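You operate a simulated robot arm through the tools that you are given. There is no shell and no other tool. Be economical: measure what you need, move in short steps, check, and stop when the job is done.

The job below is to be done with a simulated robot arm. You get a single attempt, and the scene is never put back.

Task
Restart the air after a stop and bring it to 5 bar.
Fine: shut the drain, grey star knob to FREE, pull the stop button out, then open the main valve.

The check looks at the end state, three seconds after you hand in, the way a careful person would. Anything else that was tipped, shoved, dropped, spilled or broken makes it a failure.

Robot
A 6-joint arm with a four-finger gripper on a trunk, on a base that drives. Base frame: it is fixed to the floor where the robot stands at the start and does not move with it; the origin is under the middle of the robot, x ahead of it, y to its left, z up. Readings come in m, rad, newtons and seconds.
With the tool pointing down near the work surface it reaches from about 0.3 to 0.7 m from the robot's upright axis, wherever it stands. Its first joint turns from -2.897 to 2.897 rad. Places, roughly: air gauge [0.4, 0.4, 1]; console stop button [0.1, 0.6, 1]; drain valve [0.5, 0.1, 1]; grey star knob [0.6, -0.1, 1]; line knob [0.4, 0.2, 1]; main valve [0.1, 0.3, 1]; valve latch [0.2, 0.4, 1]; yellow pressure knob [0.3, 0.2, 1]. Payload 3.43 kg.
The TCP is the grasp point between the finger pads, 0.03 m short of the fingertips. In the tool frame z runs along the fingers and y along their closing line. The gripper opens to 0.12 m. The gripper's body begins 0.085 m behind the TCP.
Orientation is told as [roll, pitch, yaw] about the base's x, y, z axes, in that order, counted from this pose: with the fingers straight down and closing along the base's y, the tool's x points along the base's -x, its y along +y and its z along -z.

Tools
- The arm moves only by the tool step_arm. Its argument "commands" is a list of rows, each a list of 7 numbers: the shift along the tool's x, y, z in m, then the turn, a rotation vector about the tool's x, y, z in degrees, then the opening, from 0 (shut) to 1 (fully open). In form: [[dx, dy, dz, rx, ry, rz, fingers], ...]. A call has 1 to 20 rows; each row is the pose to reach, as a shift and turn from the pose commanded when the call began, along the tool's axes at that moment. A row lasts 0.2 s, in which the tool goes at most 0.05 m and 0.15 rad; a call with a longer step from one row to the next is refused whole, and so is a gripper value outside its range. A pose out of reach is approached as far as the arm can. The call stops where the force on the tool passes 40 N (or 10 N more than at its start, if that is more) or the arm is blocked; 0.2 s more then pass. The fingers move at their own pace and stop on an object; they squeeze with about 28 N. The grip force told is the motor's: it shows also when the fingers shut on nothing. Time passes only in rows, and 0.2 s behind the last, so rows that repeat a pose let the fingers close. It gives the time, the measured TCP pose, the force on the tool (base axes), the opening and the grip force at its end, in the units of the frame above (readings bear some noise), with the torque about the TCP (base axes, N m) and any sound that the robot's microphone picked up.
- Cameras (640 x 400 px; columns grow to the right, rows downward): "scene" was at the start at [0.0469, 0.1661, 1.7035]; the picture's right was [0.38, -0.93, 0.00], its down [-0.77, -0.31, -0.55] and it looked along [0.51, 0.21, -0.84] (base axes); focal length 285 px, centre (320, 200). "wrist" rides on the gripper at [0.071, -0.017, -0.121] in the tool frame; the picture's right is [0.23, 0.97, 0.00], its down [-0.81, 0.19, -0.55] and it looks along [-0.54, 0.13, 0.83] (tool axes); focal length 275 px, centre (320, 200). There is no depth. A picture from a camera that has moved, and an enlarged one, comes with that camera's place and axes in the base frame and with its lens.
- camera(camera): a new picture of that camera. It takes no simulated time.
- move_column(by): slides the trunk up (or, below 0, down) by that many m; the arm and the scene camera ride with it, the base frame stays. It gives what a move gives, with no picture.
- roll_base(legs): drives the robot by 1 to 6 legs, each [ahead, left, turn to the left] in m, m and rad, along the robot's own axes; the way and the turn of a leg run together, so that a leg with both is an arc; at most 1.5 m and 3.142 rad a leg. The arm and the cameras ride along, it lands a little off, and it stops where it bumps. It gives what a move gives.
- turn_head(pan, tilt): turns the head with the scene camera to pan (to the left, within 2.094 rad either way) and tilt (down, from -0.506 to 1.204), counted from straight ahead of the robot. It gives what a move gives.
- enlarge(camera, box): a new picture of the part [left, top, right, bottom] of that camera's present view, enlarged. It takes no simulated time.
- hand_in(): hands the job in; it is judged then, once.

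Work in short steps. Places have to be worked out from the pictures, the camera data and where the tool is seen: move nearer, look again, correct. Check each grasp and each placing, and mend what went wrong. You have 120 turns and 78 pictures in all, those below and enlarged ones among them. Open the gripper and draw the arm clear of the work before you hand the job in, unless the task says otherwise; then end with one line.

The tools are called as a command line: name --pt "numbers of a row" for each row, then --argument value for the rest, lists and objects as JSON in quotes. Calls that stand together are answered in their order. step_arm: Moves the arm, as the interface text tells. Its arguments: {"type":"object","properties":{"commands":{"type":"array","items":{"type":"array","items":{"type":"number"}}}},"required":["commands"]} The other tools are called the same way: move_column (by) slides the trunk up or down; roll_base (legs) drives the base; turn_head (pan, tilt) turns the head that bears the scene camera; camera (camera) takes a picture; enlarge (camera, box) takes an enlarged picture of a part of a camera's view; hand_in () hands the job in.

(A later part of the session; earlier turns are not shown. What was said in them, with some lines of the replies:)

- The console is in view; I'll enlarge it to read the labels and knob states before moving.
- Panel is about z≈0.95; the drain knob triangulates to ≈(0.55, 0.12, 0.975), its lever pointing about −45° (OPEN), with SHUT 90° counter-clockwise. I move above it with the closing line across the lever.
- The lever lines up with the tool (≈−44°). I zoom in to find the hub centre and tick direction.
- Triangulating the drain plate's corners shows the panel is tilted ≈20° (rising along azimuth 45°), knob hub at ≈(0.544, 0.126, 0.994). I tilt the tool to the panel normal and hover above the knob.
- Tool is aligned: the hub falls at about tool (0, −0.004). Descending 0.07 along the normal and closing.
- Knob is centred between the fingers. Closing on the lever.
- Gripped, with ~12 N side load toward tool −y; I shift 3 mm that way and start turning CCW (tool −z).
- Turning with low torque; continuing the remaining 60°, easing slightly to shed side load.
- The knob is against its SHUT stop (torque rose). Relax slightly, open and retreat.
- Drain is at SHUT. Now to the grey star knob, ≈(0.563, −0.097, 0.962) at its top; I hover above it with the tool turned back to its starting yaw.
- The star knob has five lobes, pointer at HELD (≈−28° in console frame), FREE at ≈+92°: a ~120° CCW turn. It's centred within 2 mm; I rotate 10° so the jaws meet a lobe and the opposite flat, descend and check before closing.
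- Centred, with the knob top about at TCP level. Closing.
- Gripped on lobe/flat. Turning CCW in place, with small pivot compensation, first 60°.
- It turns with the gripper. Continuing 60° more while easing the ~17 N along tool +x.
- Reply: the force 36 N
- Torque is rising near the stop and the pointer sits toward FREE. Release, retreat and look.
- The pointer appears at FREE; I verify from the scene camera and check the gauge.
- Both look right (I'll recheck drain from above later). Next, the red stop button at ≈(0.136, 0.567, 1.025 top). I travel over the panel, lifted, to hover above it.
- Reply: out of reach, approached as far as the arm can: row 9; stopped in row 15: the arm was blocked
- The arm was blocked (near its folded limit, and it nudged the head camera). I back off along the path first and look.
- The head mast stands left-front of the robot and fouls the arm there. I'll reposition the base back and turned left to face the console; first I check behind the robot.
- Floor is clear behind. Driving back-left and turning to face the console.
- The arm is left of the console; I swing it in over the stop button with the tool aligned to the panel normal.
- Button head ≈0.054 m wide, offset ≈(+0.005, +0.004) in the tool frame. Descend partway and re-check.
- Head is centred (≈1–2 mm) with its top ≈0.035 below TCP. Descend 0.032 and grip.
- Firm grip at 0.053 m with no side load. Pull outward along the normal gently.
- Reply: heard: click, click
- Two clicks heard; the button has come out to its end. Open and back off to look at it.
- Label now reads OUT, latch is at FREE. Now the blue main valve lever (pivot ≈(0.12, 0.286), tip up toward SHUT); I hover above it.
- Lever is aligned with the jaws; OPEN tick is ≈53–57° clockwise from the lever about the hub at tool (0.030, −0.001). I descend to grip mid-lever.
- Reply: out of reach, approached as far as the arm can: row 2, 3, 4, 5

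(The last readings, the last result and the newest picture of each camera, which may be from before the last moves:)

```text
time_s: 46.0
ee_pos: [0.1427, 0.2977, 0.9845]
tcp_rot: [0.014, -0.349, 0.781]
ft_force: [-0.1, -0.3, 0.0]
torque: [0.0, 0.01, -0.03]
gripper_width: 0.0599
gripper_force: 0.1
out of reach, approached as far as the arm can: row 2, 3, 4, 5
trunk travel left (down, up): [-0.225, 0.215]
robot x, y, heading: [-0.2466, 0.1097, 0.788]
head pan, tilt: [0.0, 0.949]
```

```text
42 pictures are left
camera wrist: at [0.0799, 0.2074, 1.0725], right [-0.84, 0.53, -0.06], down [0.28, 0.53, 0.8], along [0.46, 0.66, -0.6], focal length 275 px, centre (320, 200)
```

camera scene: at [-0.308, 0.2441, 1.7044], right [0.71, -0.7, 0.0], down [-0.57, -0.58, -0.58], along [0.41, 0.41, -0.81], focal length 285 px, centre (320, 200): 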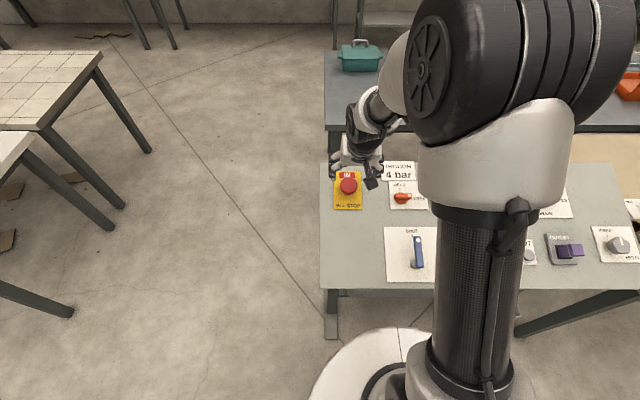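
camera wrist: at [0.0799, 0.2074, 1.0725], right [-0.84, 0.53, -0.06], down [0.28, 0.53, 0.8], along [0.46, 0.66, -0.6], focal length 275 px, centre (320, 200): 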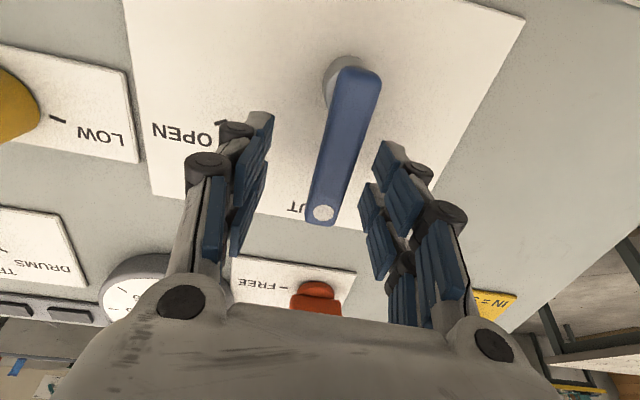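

That's at the arm's reach limit in this pose, so I retreat up and lower the column to gain reach.

step_arm --pt "0 0 -0.04 0 0 0 0.5" --pt "0 0 -0.08 0 0 0 0.5" --pt "0 0 -0.12 0 0 0 0.5" --pt "0 0 -0.16 0 0 0 0.5" --pt "0 0 -0.2 0 0 0 0.5" --pt "0 0 -0.2 0 0 0 0.5"

```text
time_s: 47.4
ee_pos: [0.0956, 0.2489, 1.1713]
tcp_rot: [-0.003, -0.358, 0.785]
ft_force: [0.6, 0.2, 0.0]
torque: [-0.02, 0.03, -0.01]
gripper_width: 0.0599
gripper_force: 0.0
trunk travel left (down, up): [-0.225, 0.215]
robot x, y, heading: [-0.2452, 0.1095, 0.795]
head pan, tilt: [0.0, 0.949]
```

move_column --by -0.1

roll_base --legs '[[-0.1, 0, 0]]'

```text
time_s: 48.7
ee_pos: [0.0933, 0.2484, 1.0707]
tcp_rot: [-0.001, -0.358, 0.785]
ft_force: [0.9, -0.3, 0.0]
torque: [-0.02, -0.01, 0.0]
gripper_width: 0.06
gripper_force: 0.0
trunk travel left (down, up): [-0.125, 0.315]
robot x, y, heading: [-0.2479, 0.1077, 0.793]
head pan, tilt: [0.0, 0.949]
```

```text
time_s: 49.9
ee_pos: [0.0226, 0.1771, 1.0724]
tcp_rot: [-0.003, -0.359, 0.783]
ft_force: [-0.6, -1.3, 0.5]
torque: [0.02, -0.03, 0.0]
gripper_width: 0.0602
gripper_force: 0.0
trunk travel left (down, up): [-0.125, 0.315]
robot x, y, heading: [-0.3191, 0.0371, 0.792]
head pan, tilt: [0.0, 0.949]
```

Now go to a hover just above mid-lever and check reach there.

step_arm --pt "-0.03 0.0017 0.025 0 0 0 0.5" --pt "-0.06 0.0034 0.05 0 0 0 0.5" --pt "-0.09 0.005 0.075 0 0 0 0.5" --pt "-0.1207 0.0067 0.1 0 0 0 0.5" --pt "-0.1207 0.0067 0.1 0 0 0 0.5" --pt "-0.1207 0.0067 0.125 0 0 0 0.5" --pt "-0.1207 0.0067 0.148 0 0 0 0.5" --pt "-0.1207 0.0067 0.148 0 0 0 0.5"

camera --camera "wrist"

```text
time_s: 51.7
ee_pos: [0.1364, 0.2978, 0.9733]
tcp_rot: [-0.004, -0.358, 0.787]
ft_force: [-0.5, -0.1, -0.5]
torque: [0.02, 0.02, 0.04]
gripper_width: 0.0602
gripper_force: 0.2
trunk travel left (down, up): [-0.125, 0.315]
robot x, y, heading: [-0.3174, 0.037, 0.789]
head pan, tilt: [0.0, 0.949]
```

```text
41 pictures are left
camera wrist: at [0.0723, 0.2092, 1.0616], right [-0.84, 0.54, -0.08], down [0.26, 0.54, 0.8], along [0.47, 0.65, -0.59], focal length 275 px, centre (320, 200)
```

wrist: 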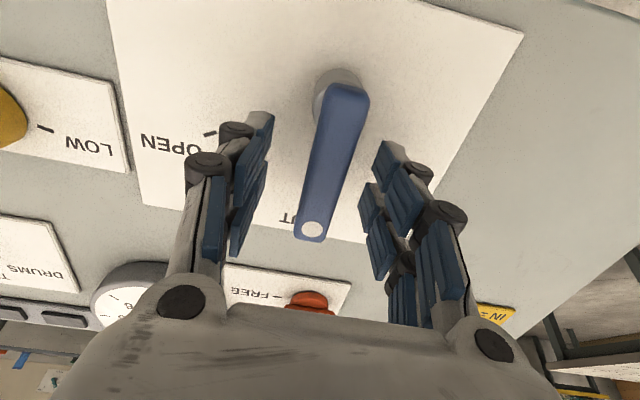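

Reached; pivot is at tool (0.040, 0). Closing on the lever.

step_arm --pt "0 0 0.002 0 0 0 0.2" --pt "0 0 0.002 0 0 0 0.0" --pt "0 0 0.002 0 0 0 0.0" --pt "0 0 0.002 0 0 0 0.0"

```text
time_s: 52.7
ee_pos: [0.136, 0.3009, 0.9726]
tcp_rot: [-0.002, -0.355, 0.788]
ft_force: [-4.9, 7.2, -1.7]
torque: [0.34, 0.02, -0.24]
gripper_width: 0.0191
gripper_force: 30.3
trunk travel left (down, up): [-0.125, 0.315]
robot x, y, heading: [-0.3159, 0.0403, 0.791]
head pan, tilt: [0.0, 0.949]
```

Gripped (0.019 m). Swing 40° clockwise on an arc about the hub.

step_arm --pt "0 0.002 0 0 0 0 0" --pt "0.0004 -0.0036 0 0 0 8 0" --pt "0.0015 -0.009 0 0 0 16 0" --pt "0.0035 -0.0143 0 0 0 24 0" --pt "0.0061 -0.0192 0 0 0 32 0" --pt "0.0094 -0.0237 0 0 0 40 0" --pt "0.0094 -0.0237 0 0 0 40 0"

camera --camera "wrist"

```text
time_s: 54.3
ee_pos: [0.1475, 0.2784, 0.9694]
tcp_rot: [0.233, -0.274, 0.053]
ft_force: [-0.8, 15.2, -2.0]
torque: [0.1, -0.64, -0.69]
gripper_width: 0.019
gripper_force: 45.2
trunk travel left (down, up): [-0.125, 0.315]
robot x, y, heading: [-0.315, 0.0413, 0.792]
head pan, tilt: [0.0, 0.949]
```

```text
40 pictures are left
camera wrist: at [0.0508, 0.2277, 1.0594], right [-0.33, 0.93, 0.16], down [0.62, 0.09, 0.78], along [0.71, 0.36, -0.61], focal length 275 px, centre (320, 200)
```

wrist: 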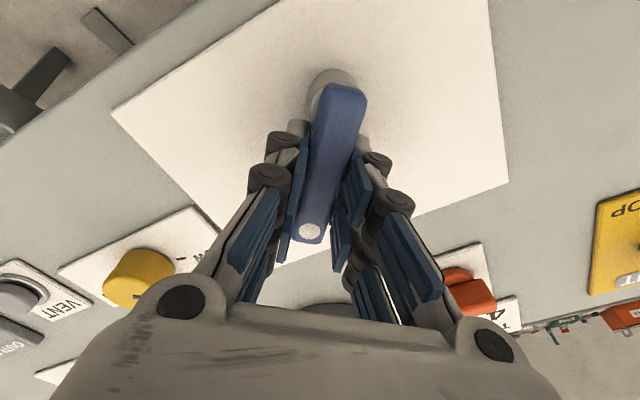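

The lever follows. Continue another ~20° toward the OPEN stop.

step_arm --pt "0.0003 -0.0052 0 0 0 7.5 0" --pt "0.0014 -0.0104 0 0 0 15 0" --pt "0.0024 -0.0137 0 0 0 20 0" --pt "0.0024 -0.0137 0 0 0 20 0"

camera --camera "wrist"

camera --camera "scene"

```text
time_s: 55.3
ee_pos: [0.1457, 0.2652, 0.9666]
tcp_rot: [0.312, -0.18, -0.288]
ft_force: [0.5, 24.1, 14.0]
torque: [-0.21, -0.11, -0.01]
gripper_width: 0.0192
gripper_force: 45.0
trunk travel left (down, up): [-0.125, 0.315]
robot x, y, heading: [-0.3188, 0.0365, 0.79]
head pan, tilt: [0.0, 0.949]
```

```text
39 pictures are left
camera wrist: at [0.0456, 0.2398, 1.0615], right [-0.01, 0.97, 0.25], down [0.67, -0.19, 0.72], along [0.74, 0.17, -0.65], focal length 275 px, centre (320, 200)
```

wrist: 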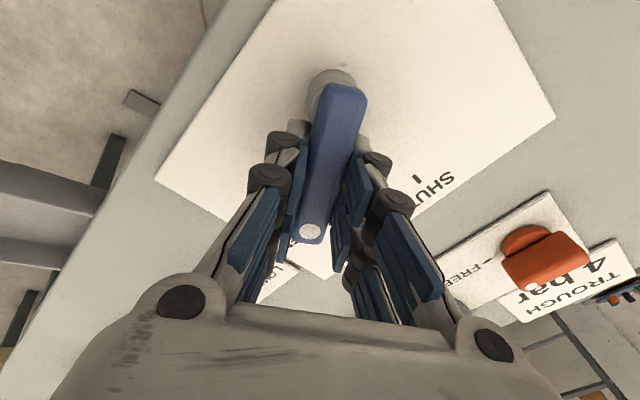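

```text
38 pictures are left
camera scene: at [-0.3779, 0.1768, 1.6042], right [0.71, -0.7, 0.0], down [-0.57, -0.58, -0.58], along [0.41, 0.41, -0.81], focal length 285 px, centre (320, 200)
```

scene: 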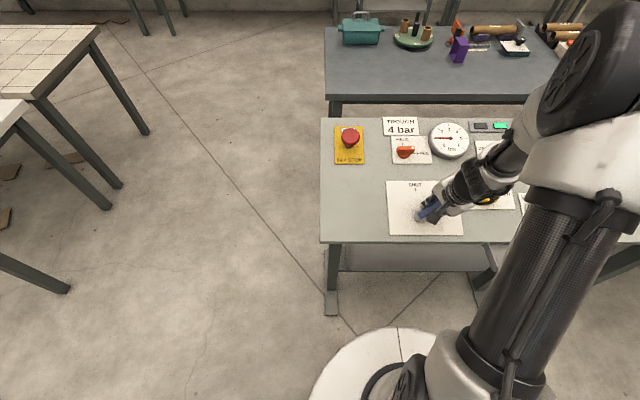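

Needle has moved and a green lamp is lit; force has risen to ~28 N, so the lever's at its OPEN stop. Release and retreat, then read the gauge.

step_arm --pt "0 0.001 0 0 0 0 0.2" --pt "0 0.001 0 0 0 0 0.5" --pt "0 0.001 0 0 0 0 0.5" --pt "0 0.001 -0.04 0 0 0 0.5" --pt "0 0.001 -0.08 0 0 0 0.5" --pt "0 0.001 -0.11 0 0 0 0.5" --pt "0 0.001 -0.11 0 0 0 0.5"

enlarge --camera "wrist" --box '[230, 20, 550, 220]'

enlarge --camera "scene" --box '[375, 105, 535, 245]'

```text
time_s: 56.9
ee_pos: [0.1165, 0.2388, 1.0709]
tcp_rot: [0.314, -0.178, -0.289]
ft_force: [0.1, 0.6, 0.1]
torque: [-0.02, 0.01, 0.03]
gripper_width: 0.0598
gripper_force: 0.1
trunk travel left (down, up): [-0.125, 0.315]
robot x, y, heading: [-0.317, 0.0389, 0.789]
head pan, tilt: [0.0, 0.949]
```

```text
2.00 times, centred on (390, 120) of wrist
camera zoom: at [0.016, 0.2125, 1.1651], right [0.0, 0.97, 0.25], down [0.67, -0.19, 0.72], along [0.74, 0.17, -0.65], focal length 551 px, centre (180, 360)
```

zoom: 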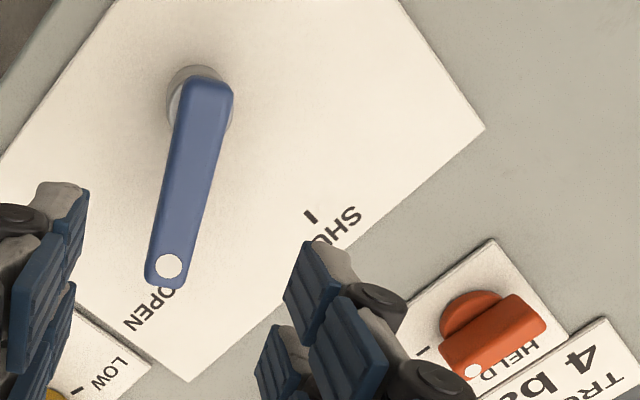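

```text
2.86 times, centred on (455, 175) of scene
camera zoom: at [-0.3768, 0.174, 1.6043], right [0.71, -0.7, 0.0], down [-0.57, -0.58, -0.58], along [0.41, 0.41, -0.81], focal length 816 px, centre (-66, 271)
```

zoom: 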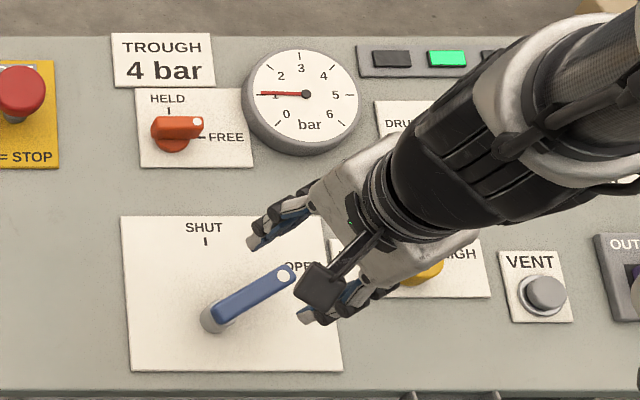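

Gauge reads ≈1 bar with everything live. Now the yellow pressure knob at ≈(0.295, 0.179, 0.964 top); I hover above it with the tool rotated back so there's room for clockwise turning.

step_arm --pt "-0.021 -0.006 -0.005 0 0 -7.5 0.6" --pt "-0.042 -0.012 -0.005 0 0 -15 0.6" --pt "-0.062 -0.018 -0.005 0 0 -22.5 0.6" --pt "-0.083 -0.024 0 0 0 -30 0.6" --pt "-0.104 -0.03 0.005 0 0 -37.5 0.6" --pt "-0.125 -0.036 0.01 0 0 -45 0.6" --pt "-0.146 -0.042 0.02 0 0 -52.5 0.6" --pt "-0.1664 -0.0487 0.029 0 0 -60 0.6" --pt "-0.1664 -0.0487 0.029 0 0 -60 0.6"

camera --camera "wrist"

camera --camera "scene"

```text
time_s: 58.9
ee_pos: [0.272, 0.1521, 1.0586]
tcp_rot: [-0.003, -0.359, 0.787]
ft_force: [0.4, -0.6, 0.1]
torque: [0.02, -0.04, 0.0]
gripper_width: 0.0721
gripper_force: 0.1
trunk travel left (down, up): [-0.125, 0.315]
robot x, y, heading: [-0.3174, 0.0363, 0.789]
head pan, tilt: [0.0, 0.949]
```

```text
35 pictures are left
camera wrist: at [0.2076, 0.0631, 1.1449], right [-0.84, 0.53, -0.08], down [0.26, 0.54, 0.8], along [0.47, 0.65, -0.59], focal length 275 px, centre (320, 200)
```

wrist: 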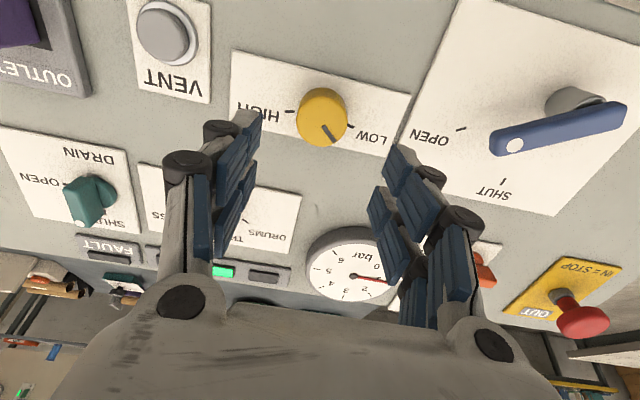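

```text
34 pictures are left
camera scene: at [-0.3774, 0.174, 1.6043], right [0.71, -0.7, 0.0], down [-0.57, -0.58, -0.58], along [0.41, 0.41, -0.81], focal length 285 px, centre (320, 200)
```

scene: 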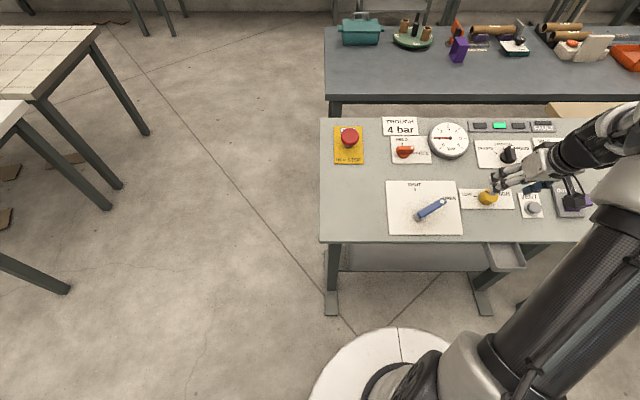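

enlarge --camera "wrist" --box '[220, 40, 420, 170]'

enlarge --camera "scene" --box '[420, 110, 560, 220]'

```text
3.08 times, centred on (320, 105) of wrist
camera zoom: at [0.2076, 0.0631, 1.1449], right [-0.84, 0.53, -0.08], down [0.26, 0.54, 0.8], along [0.47, 0.65, -0.59], focal length 847 px, centre (320, 492)
```

zoom: 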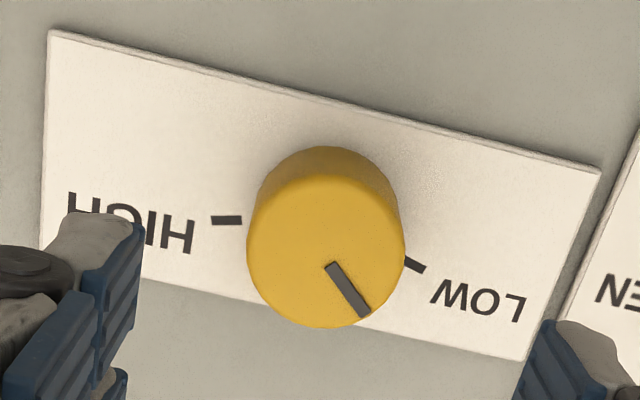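

```text
3.64 times, centred on (490, 165) of scene
camera zoom: at [-0.3774, 0.174, 1.6043], right [0.71, -0.7, 0.0], down [-0.57, -0.58, -0.58], along [0.41, 0.41, -0.81], focal length 1038 px, centre (-298, 327)
```

zoom: 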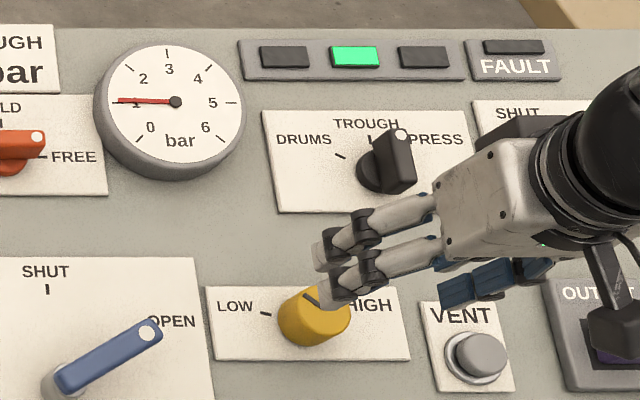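

Pointer is ≈31° past LOW (1 bar), scale runs LOW 165° → HIGH 10° clockwise, so 5 bar needs roughly 100° more clockwise. I pre-rotate −30°, descend and grip the knob.

step_arm --pt "0.001 0 0.0 0 0 -8 0.6" --pt "0.002 0 0.02 0 0 -16 0.6" --pt "0.002 0 0.045 0 0 -24 0.6" --pt "0.002 0 0.07 0 0 -30 0.6" --pt "0.002 0 0.086 0 0 -30 0.6" --pt "0.002 0 0.086 0 0 -30 0.6"

camera --camera "wrist"

```text
time_s: 60.3
ee_pos: [0.2921, 0.173, 0.975]
tcp_rot: [-0.187, -0.307, 1.338]
ft_force: [0.1, -0.2, -0.4]
torque: [-0.01, -0.04, -0.01]
gripper_width: 0.0721
gripper_force: 0.2
trunk travel left (down, up): [-0.125, 0.315]
robot x, y, heading: [-0.3194, 0.0414, 0.792]
head pan, tilt: [0.0, 0.949]
```

```text
31 pictures are left
camera wrist: at [0.2637, 0.072, 1.0689], right [-0.97, 0.06, -0.24], down [-0.14, 0.67, 0.73], along [0.21, 0.74, -0.64], focal length 275 px, centre (320, 200)
```

wrist: 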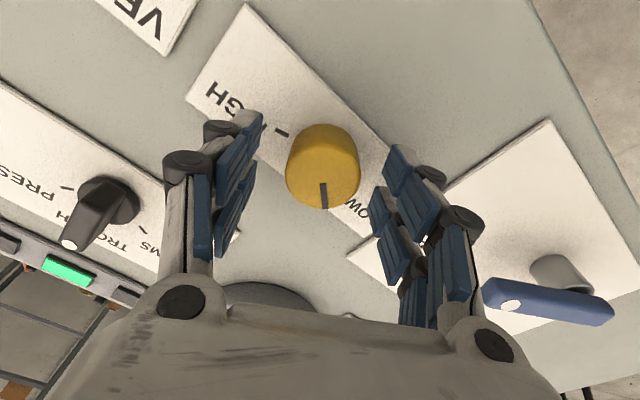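

Centred. Grip and turn clockwise 50°, then read the gauge.

step_arm --pt "0 0 0 0 0 0 0.2" --pt "0 0 0 0 0 0 0.0" --pt "0 0 0 0 0 0 0.0" --pt "0 0 0 0 0 0 0.0"

step_arm --pt "0 0 0 0 0 7.5 0" --pt "0 0 0 0 0 15 0" --pt "0 0 0 0 0 22.5 0" --pt "0 0 0 0 0 30 0" --pt "0 0 0 0 0 37.5 0" --pt "0 0 0 0 0 45 0" --pt "0 0 0 0 0 50 0" --pt "0 0 0 0 0 50 0" --pt "0 0 0 0 0 50 0"

enlarge --camera "scene" --box '[420, 110, 560, 220]'

```text
time_s: 61.3
ee_pos: [0.2906, 0.1736, 0.9763]
tcp_rot: [-0.186, -0.308, 1.339]
ft_force: [-6.0, 0.5, -0.7]
torque: [0.1, 0.42, 0.12]
gripper_width: 0.0403
gripper_force: 38.7
trunk travel left (down, up): [-0.125, 0.315]
robot x, y, heading: [-0.317, 0.0407, 0.793]
head pan, tilt: [0.0, 0.949]
```

```text
time_s: 63.3
ee_pos: [0.2924, 0.173, 0.976]
tcp_rot: [0.125, -0.335, 0.414]
ft_force: [-2.3, 4.5, -5.8]
torque: [-0.05, -0.27, -0.11]
gripper_width: 0.0403
gripper_force: 44.9
trunk travel left (down, up): [-0.125, 0.315]
robot x, y, heading: [-0.3152, 0.0375, 0.792]
head pan, tilt: [0.0, 0.949]
```

```text
3.64 times, centred on (490, 165) of scene
camera zoom: at [-0.3769, 0.1745, 1.6043], right [0.71, -0.7, 0.0], down [-0.57, -0.58, -0.58], along [0.41, 0.41, -0.81], focal length 1038 px, centre (-298, 327)
```

zoom: 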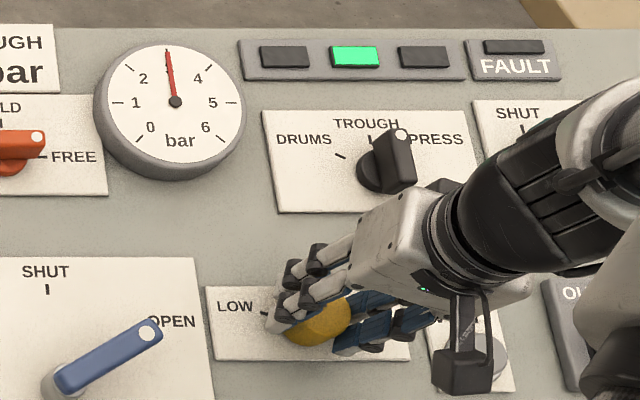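

50° moved it from 1 to ≈2.95 bar (≈25.6°/bar). Turn 52° further.

step_arm --pt "0 0 0 0 0 7.5 0" --pt "0 0 0 0 0 15 0" --pt "0 0 0 0 0 22.5 0" --pt "0 0 0 0 0 30 0" --pt "0 0 0 0 0 37.5 0" --pt "0 0 0 0 0 45 0" --pt "0 0 0 0 0 51 0" --pt "0 0 0 0 0 51 0" --pt "0 0 0 0 0 51 0" --pt "0 0 0 0 0 51 0"

enlarge --camera "scene" --box '[420, 110, 490, 165]'

```text
time_s: 65.5
ee_pos: [0.2917, 0.1711, 0.9752]
tcp_rot: [0.337, -0.116, -0.475]
ft_force: [-0.8, -8.7, -9.3]
torque: [-1.26, -0.09, -0.3]
gripper_width: 0.0404
gripper_force: 45.2
trunk travel left (down, up): [-0.125, 0.315]
robot x, y, heading: [-0.3172, 0.0382, 0.787]
head pan, tilt: [0.0, 0.949]
```

```text
7.27 times, centred on (455, 138) of scene
camera zoom: at [-0.3762, 0.1731, 1.6044], right [0.71, -0.7, 0.0], down [-0.57, -0.58, -0.58], along [0.41, 0.41, -0.81], focal length 2076 px, centre (-662, 654)
```

zoom: 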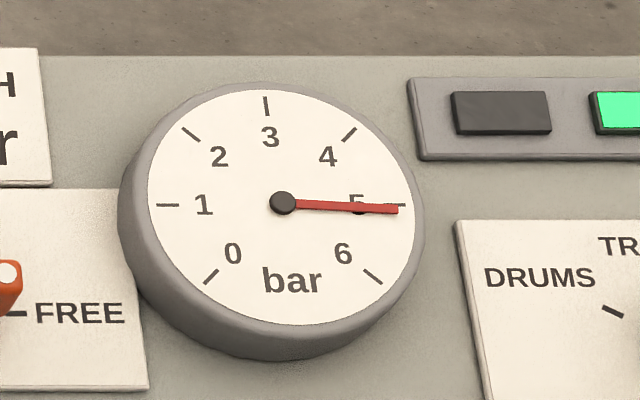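

≈5.06 bar; back off 1.5°.

step_arm --pt "0 0 0 0 0 -1.5 0" --pt "0 0 0 0 0 -1.5 0" --pt "0 0 0 0 0 -1.5 0" --pt "0 0 0 0 0 -1.5 0"

enlarge --camera "scene" --box '[420, 110, 490, 165]'

```text
time_s: 66.5
ee_pos: [0.2922, 0.1712, 0.9744]
tcp_rot: [0.336, -0.125, -0.448]
ft_force: [0.1, -8.4, -10.1]
torque: [-0.67, 0.91, 0.1]
gripper_width: 0.0404
gripper_force: 45.0
trunk travel left (down, up): [-0.125, 0.315]
robot x, y, heading: [-0.3156, 0.0396, 0.794]
head pan, tilt: [0.0, 0.949]
```

```text
7.27 times, centred on (455, 138) of scene
camera zoom: at [-0.3759, 0.173, 1.6044], right [0.71, -0.7, 0.0], down [-0.57, -0.58, -0.58], along [0.41, 0.41, -0.81], focal length 2076 px, centre (-662, 654)
```

zoom: 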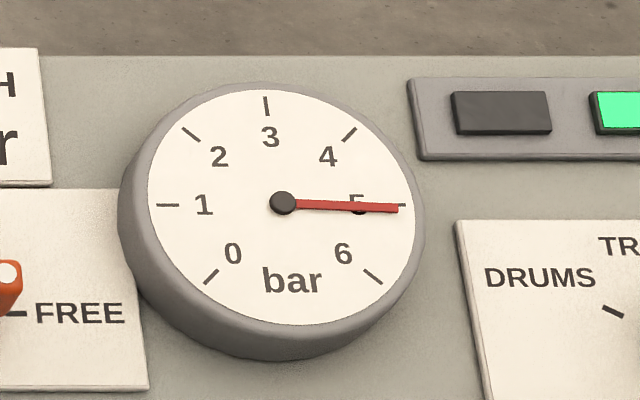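

Nearly there; another −1.2°, then release and retreat.

step_arm --pt "0 0 0 0 0 -1.2 0" --pt "0 0 0 0 0 -1.2 0" --pt "0 0 0 0 0 -1.2 0.2" --pt "0 0 0 0 0 -1.2 0.6" --pt "0 0 0 0 0 -1.2 0.6" --pt "0 0 -0.04 0 0 -1.2 0.6" --pt "0 0 -0.08 0 0 -1.2 0.6" --pt "0 0 -0.11 0 0 -1.2 0.6" --pt "0 0 -0.11 0 0 -1.2 0.6"

enlarge --camera "scene" --box '[420, 110, 490, 165]'

camera --camera "wrist"

```text
time_s: 68.5
ee_pos: [0.2662, 0.1432, 1.0784]
tcp_rot: [0.333, -0.129, -0.431]
ft_force: [-1.1, 0.4, -1.2]
torque: [-0.03, -0.01, 0.0]
gripper_width: 0.072
gripper_force: 0.1
trunk travel left (down, up): [-0.125, 0.315]
robot x, y, heading: [-0.3156, 0.035, 0.793]
head pan, tilt: [0.0, 0.949]
```

```text
7.27 times, centred on (455, 138) of scene
camera zoom: at [-0.3768, 0.1739, 1.6043], right [0.71, -0.7, 0.0], down [-0.57, -0.58, -0.58], along [0.41, 0.41, -0.81], focal length 2076 px, centre (-662, 654)
```

zoom: 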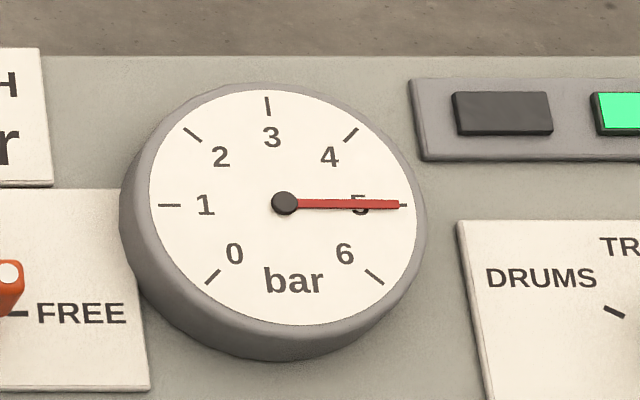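

```text
26 pictures are left
camera wrist: at [0.1673, 0.1284, 1.1755], right [0.14, 0.95, 0.29], down [0.66, -0.3, 0.69], along [0.74, 0.1, -0.67], focal length 275 px, centre (320, 200)
```

wrist: 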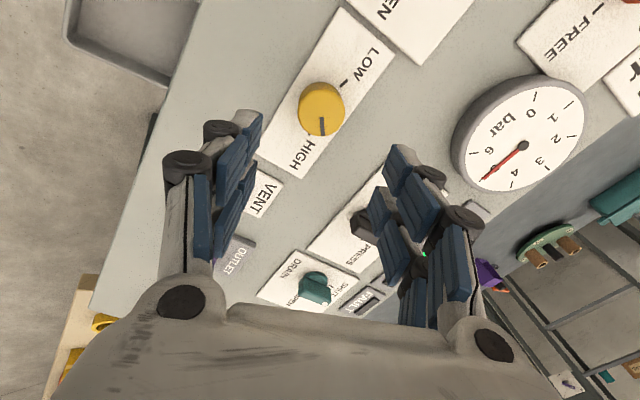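

Gauge reads 5.0. I draw the arm up and back clear, then do a final check of all controls.

step_arm --pt "0 0 -0.04 0 0 0 0.6" --pt "0 0 -0.08 0 0 0 0.6" --pt "0 0 -0.12 0 0 0 0.6" --pt "0 0 -0.16 0 0 0 0.6" --pt "0 0 -0.18 0 0 0 0.6"

roll_base --legs '[[-0.15, 0, 0]]'

turn_head --pan -0.25 --tilt 0.75

camera --camera "scene"

camera --camera "wrist"

```text
time_s: 69.7
ee_pos: [0.218, 0.1005, 1.2468]
tcp_rot: [0.335, -0.133, -0.429]
ft_force: [-1.0, -0.5, 0.5]
torque: [0.03, 0.0, -0.01]
gripper_width: 0.0721
gripper_force: 0.0
trunk travel left (down, up): [-0.125, 0.315]
robot x, y, heading: [-0.3177, 0.0372, 0.791]
head pan, tilt: [0.0, 0.949]
```

```text
time_s: 71.1
ee_pos: [0.1128, -0.0077, 1.2464]
tcp_rot: [0.334, -0.132, -0.432]
ft_force: [-0.3, -0.8, -0.3]
torque: [0.02, 0.01, 0.01]
gripper_width: 0.072
gripper_force: 0.0
trunk travel left (down, up): [-0.125, 0.315]
robot x, y, heading: [-0.4253, -0.0697, 0.788]
head pan, tilt: [0.0, 0.949]
```

```text
time_s: 71.8
ee_pos: [0.1142, -0.0077, 1.2454]
tcp_rot: [0.334, -0.132, -0.433]
ft_force: [-0.1, -0.9, 0.5]
torque: [-0.02, -0.02, 0.0]
gripper_width: 0.072
gripper_force: 0.0
trunk travel left (down, up): [-0.125, 0.315]
robot x, y, heading: [-0.426, -0.0694, 0.785]
head pan, tilt: [-0.25, 0.75]
```

```text
25 pictures are left
camera scene: at [-0.4623, 0.0589, 1.6198], right [0.51, -0.86, 0.0], down [-0.59, -0.35, -0.73], along [0.63, 0.37, -0.68], focal length 285 px, centre (320, 200)
```

scene: 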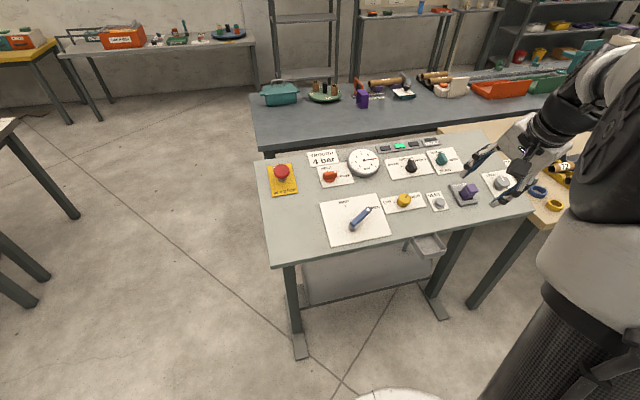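

```text
24 pictures are left
camera wrist: at [0.0145, -0.0225, 1.3434], right [0.14, 0.95, 0.29], down [0.66, -0.3, 0.69], along [0.74, 0.09, -0.67], focal length 275 px, centre (320, 200)
```

wrist: 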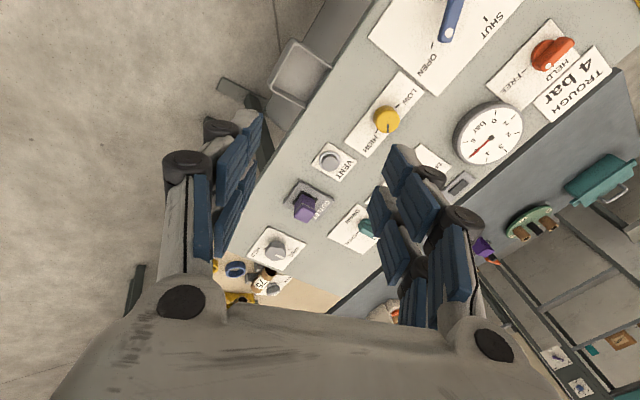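

enlarge --camera "scene" --box '[255, 130, 395, 250]'

enlarge --camera "scene" --box '[370, 130, 530, 220]'

```text
3.33 times, centred on (325, 190) of scene
camera zoom: at [-0.4623, 0.0589, 1.6198], right [0.51, -0.86, 0.0], down [-0.59, -0.35, -0.73], along [0.63, 0.37, -0.68], focal length 951 px, centre (303, 233)
```

zoom: 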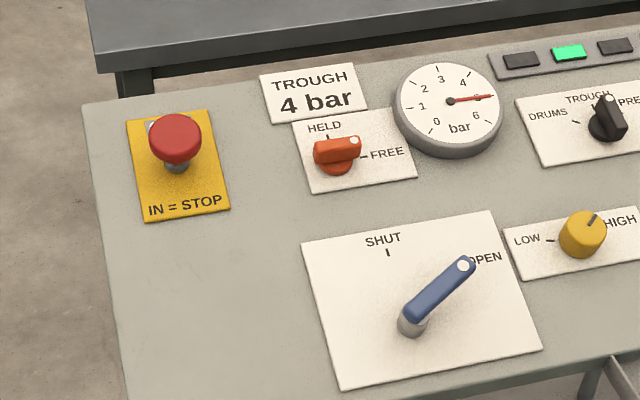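

```text
4.00 times, centred on (450, 175) of scene
camera zoom: at [-0.4623, 0.0589, 1.6198], right [0.51, -0.86, 0.0], down [-0.59, -0.35, -0.73], along [0.63, 0.37, -0.68], focal length 1142 px, centre (-200, 300)
```

zoom: 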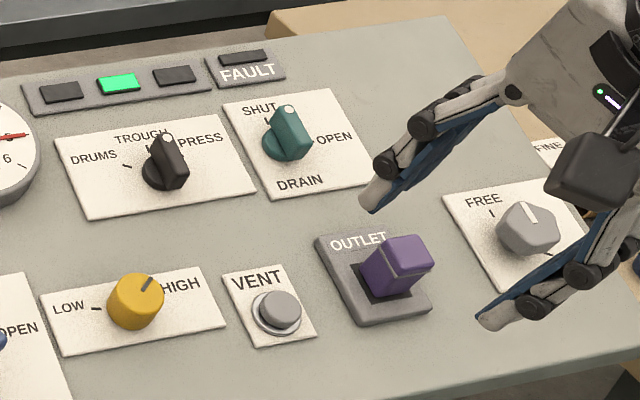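

Everything agrees: drain is SHUT, star knob FREE, stop button OUT, main valve OPEN and latch FREE. The gauge is at 5 bar, there is no fault, and the gripper is open and clear. Handing in.

hand_in

```text
The job is handed in.
```

The air is back on and the gauge read 5 bar before hand-in, with the drain shut, star knob at FREE, stop button out and main valve open; no fault lamp was lit and the arm is clear.
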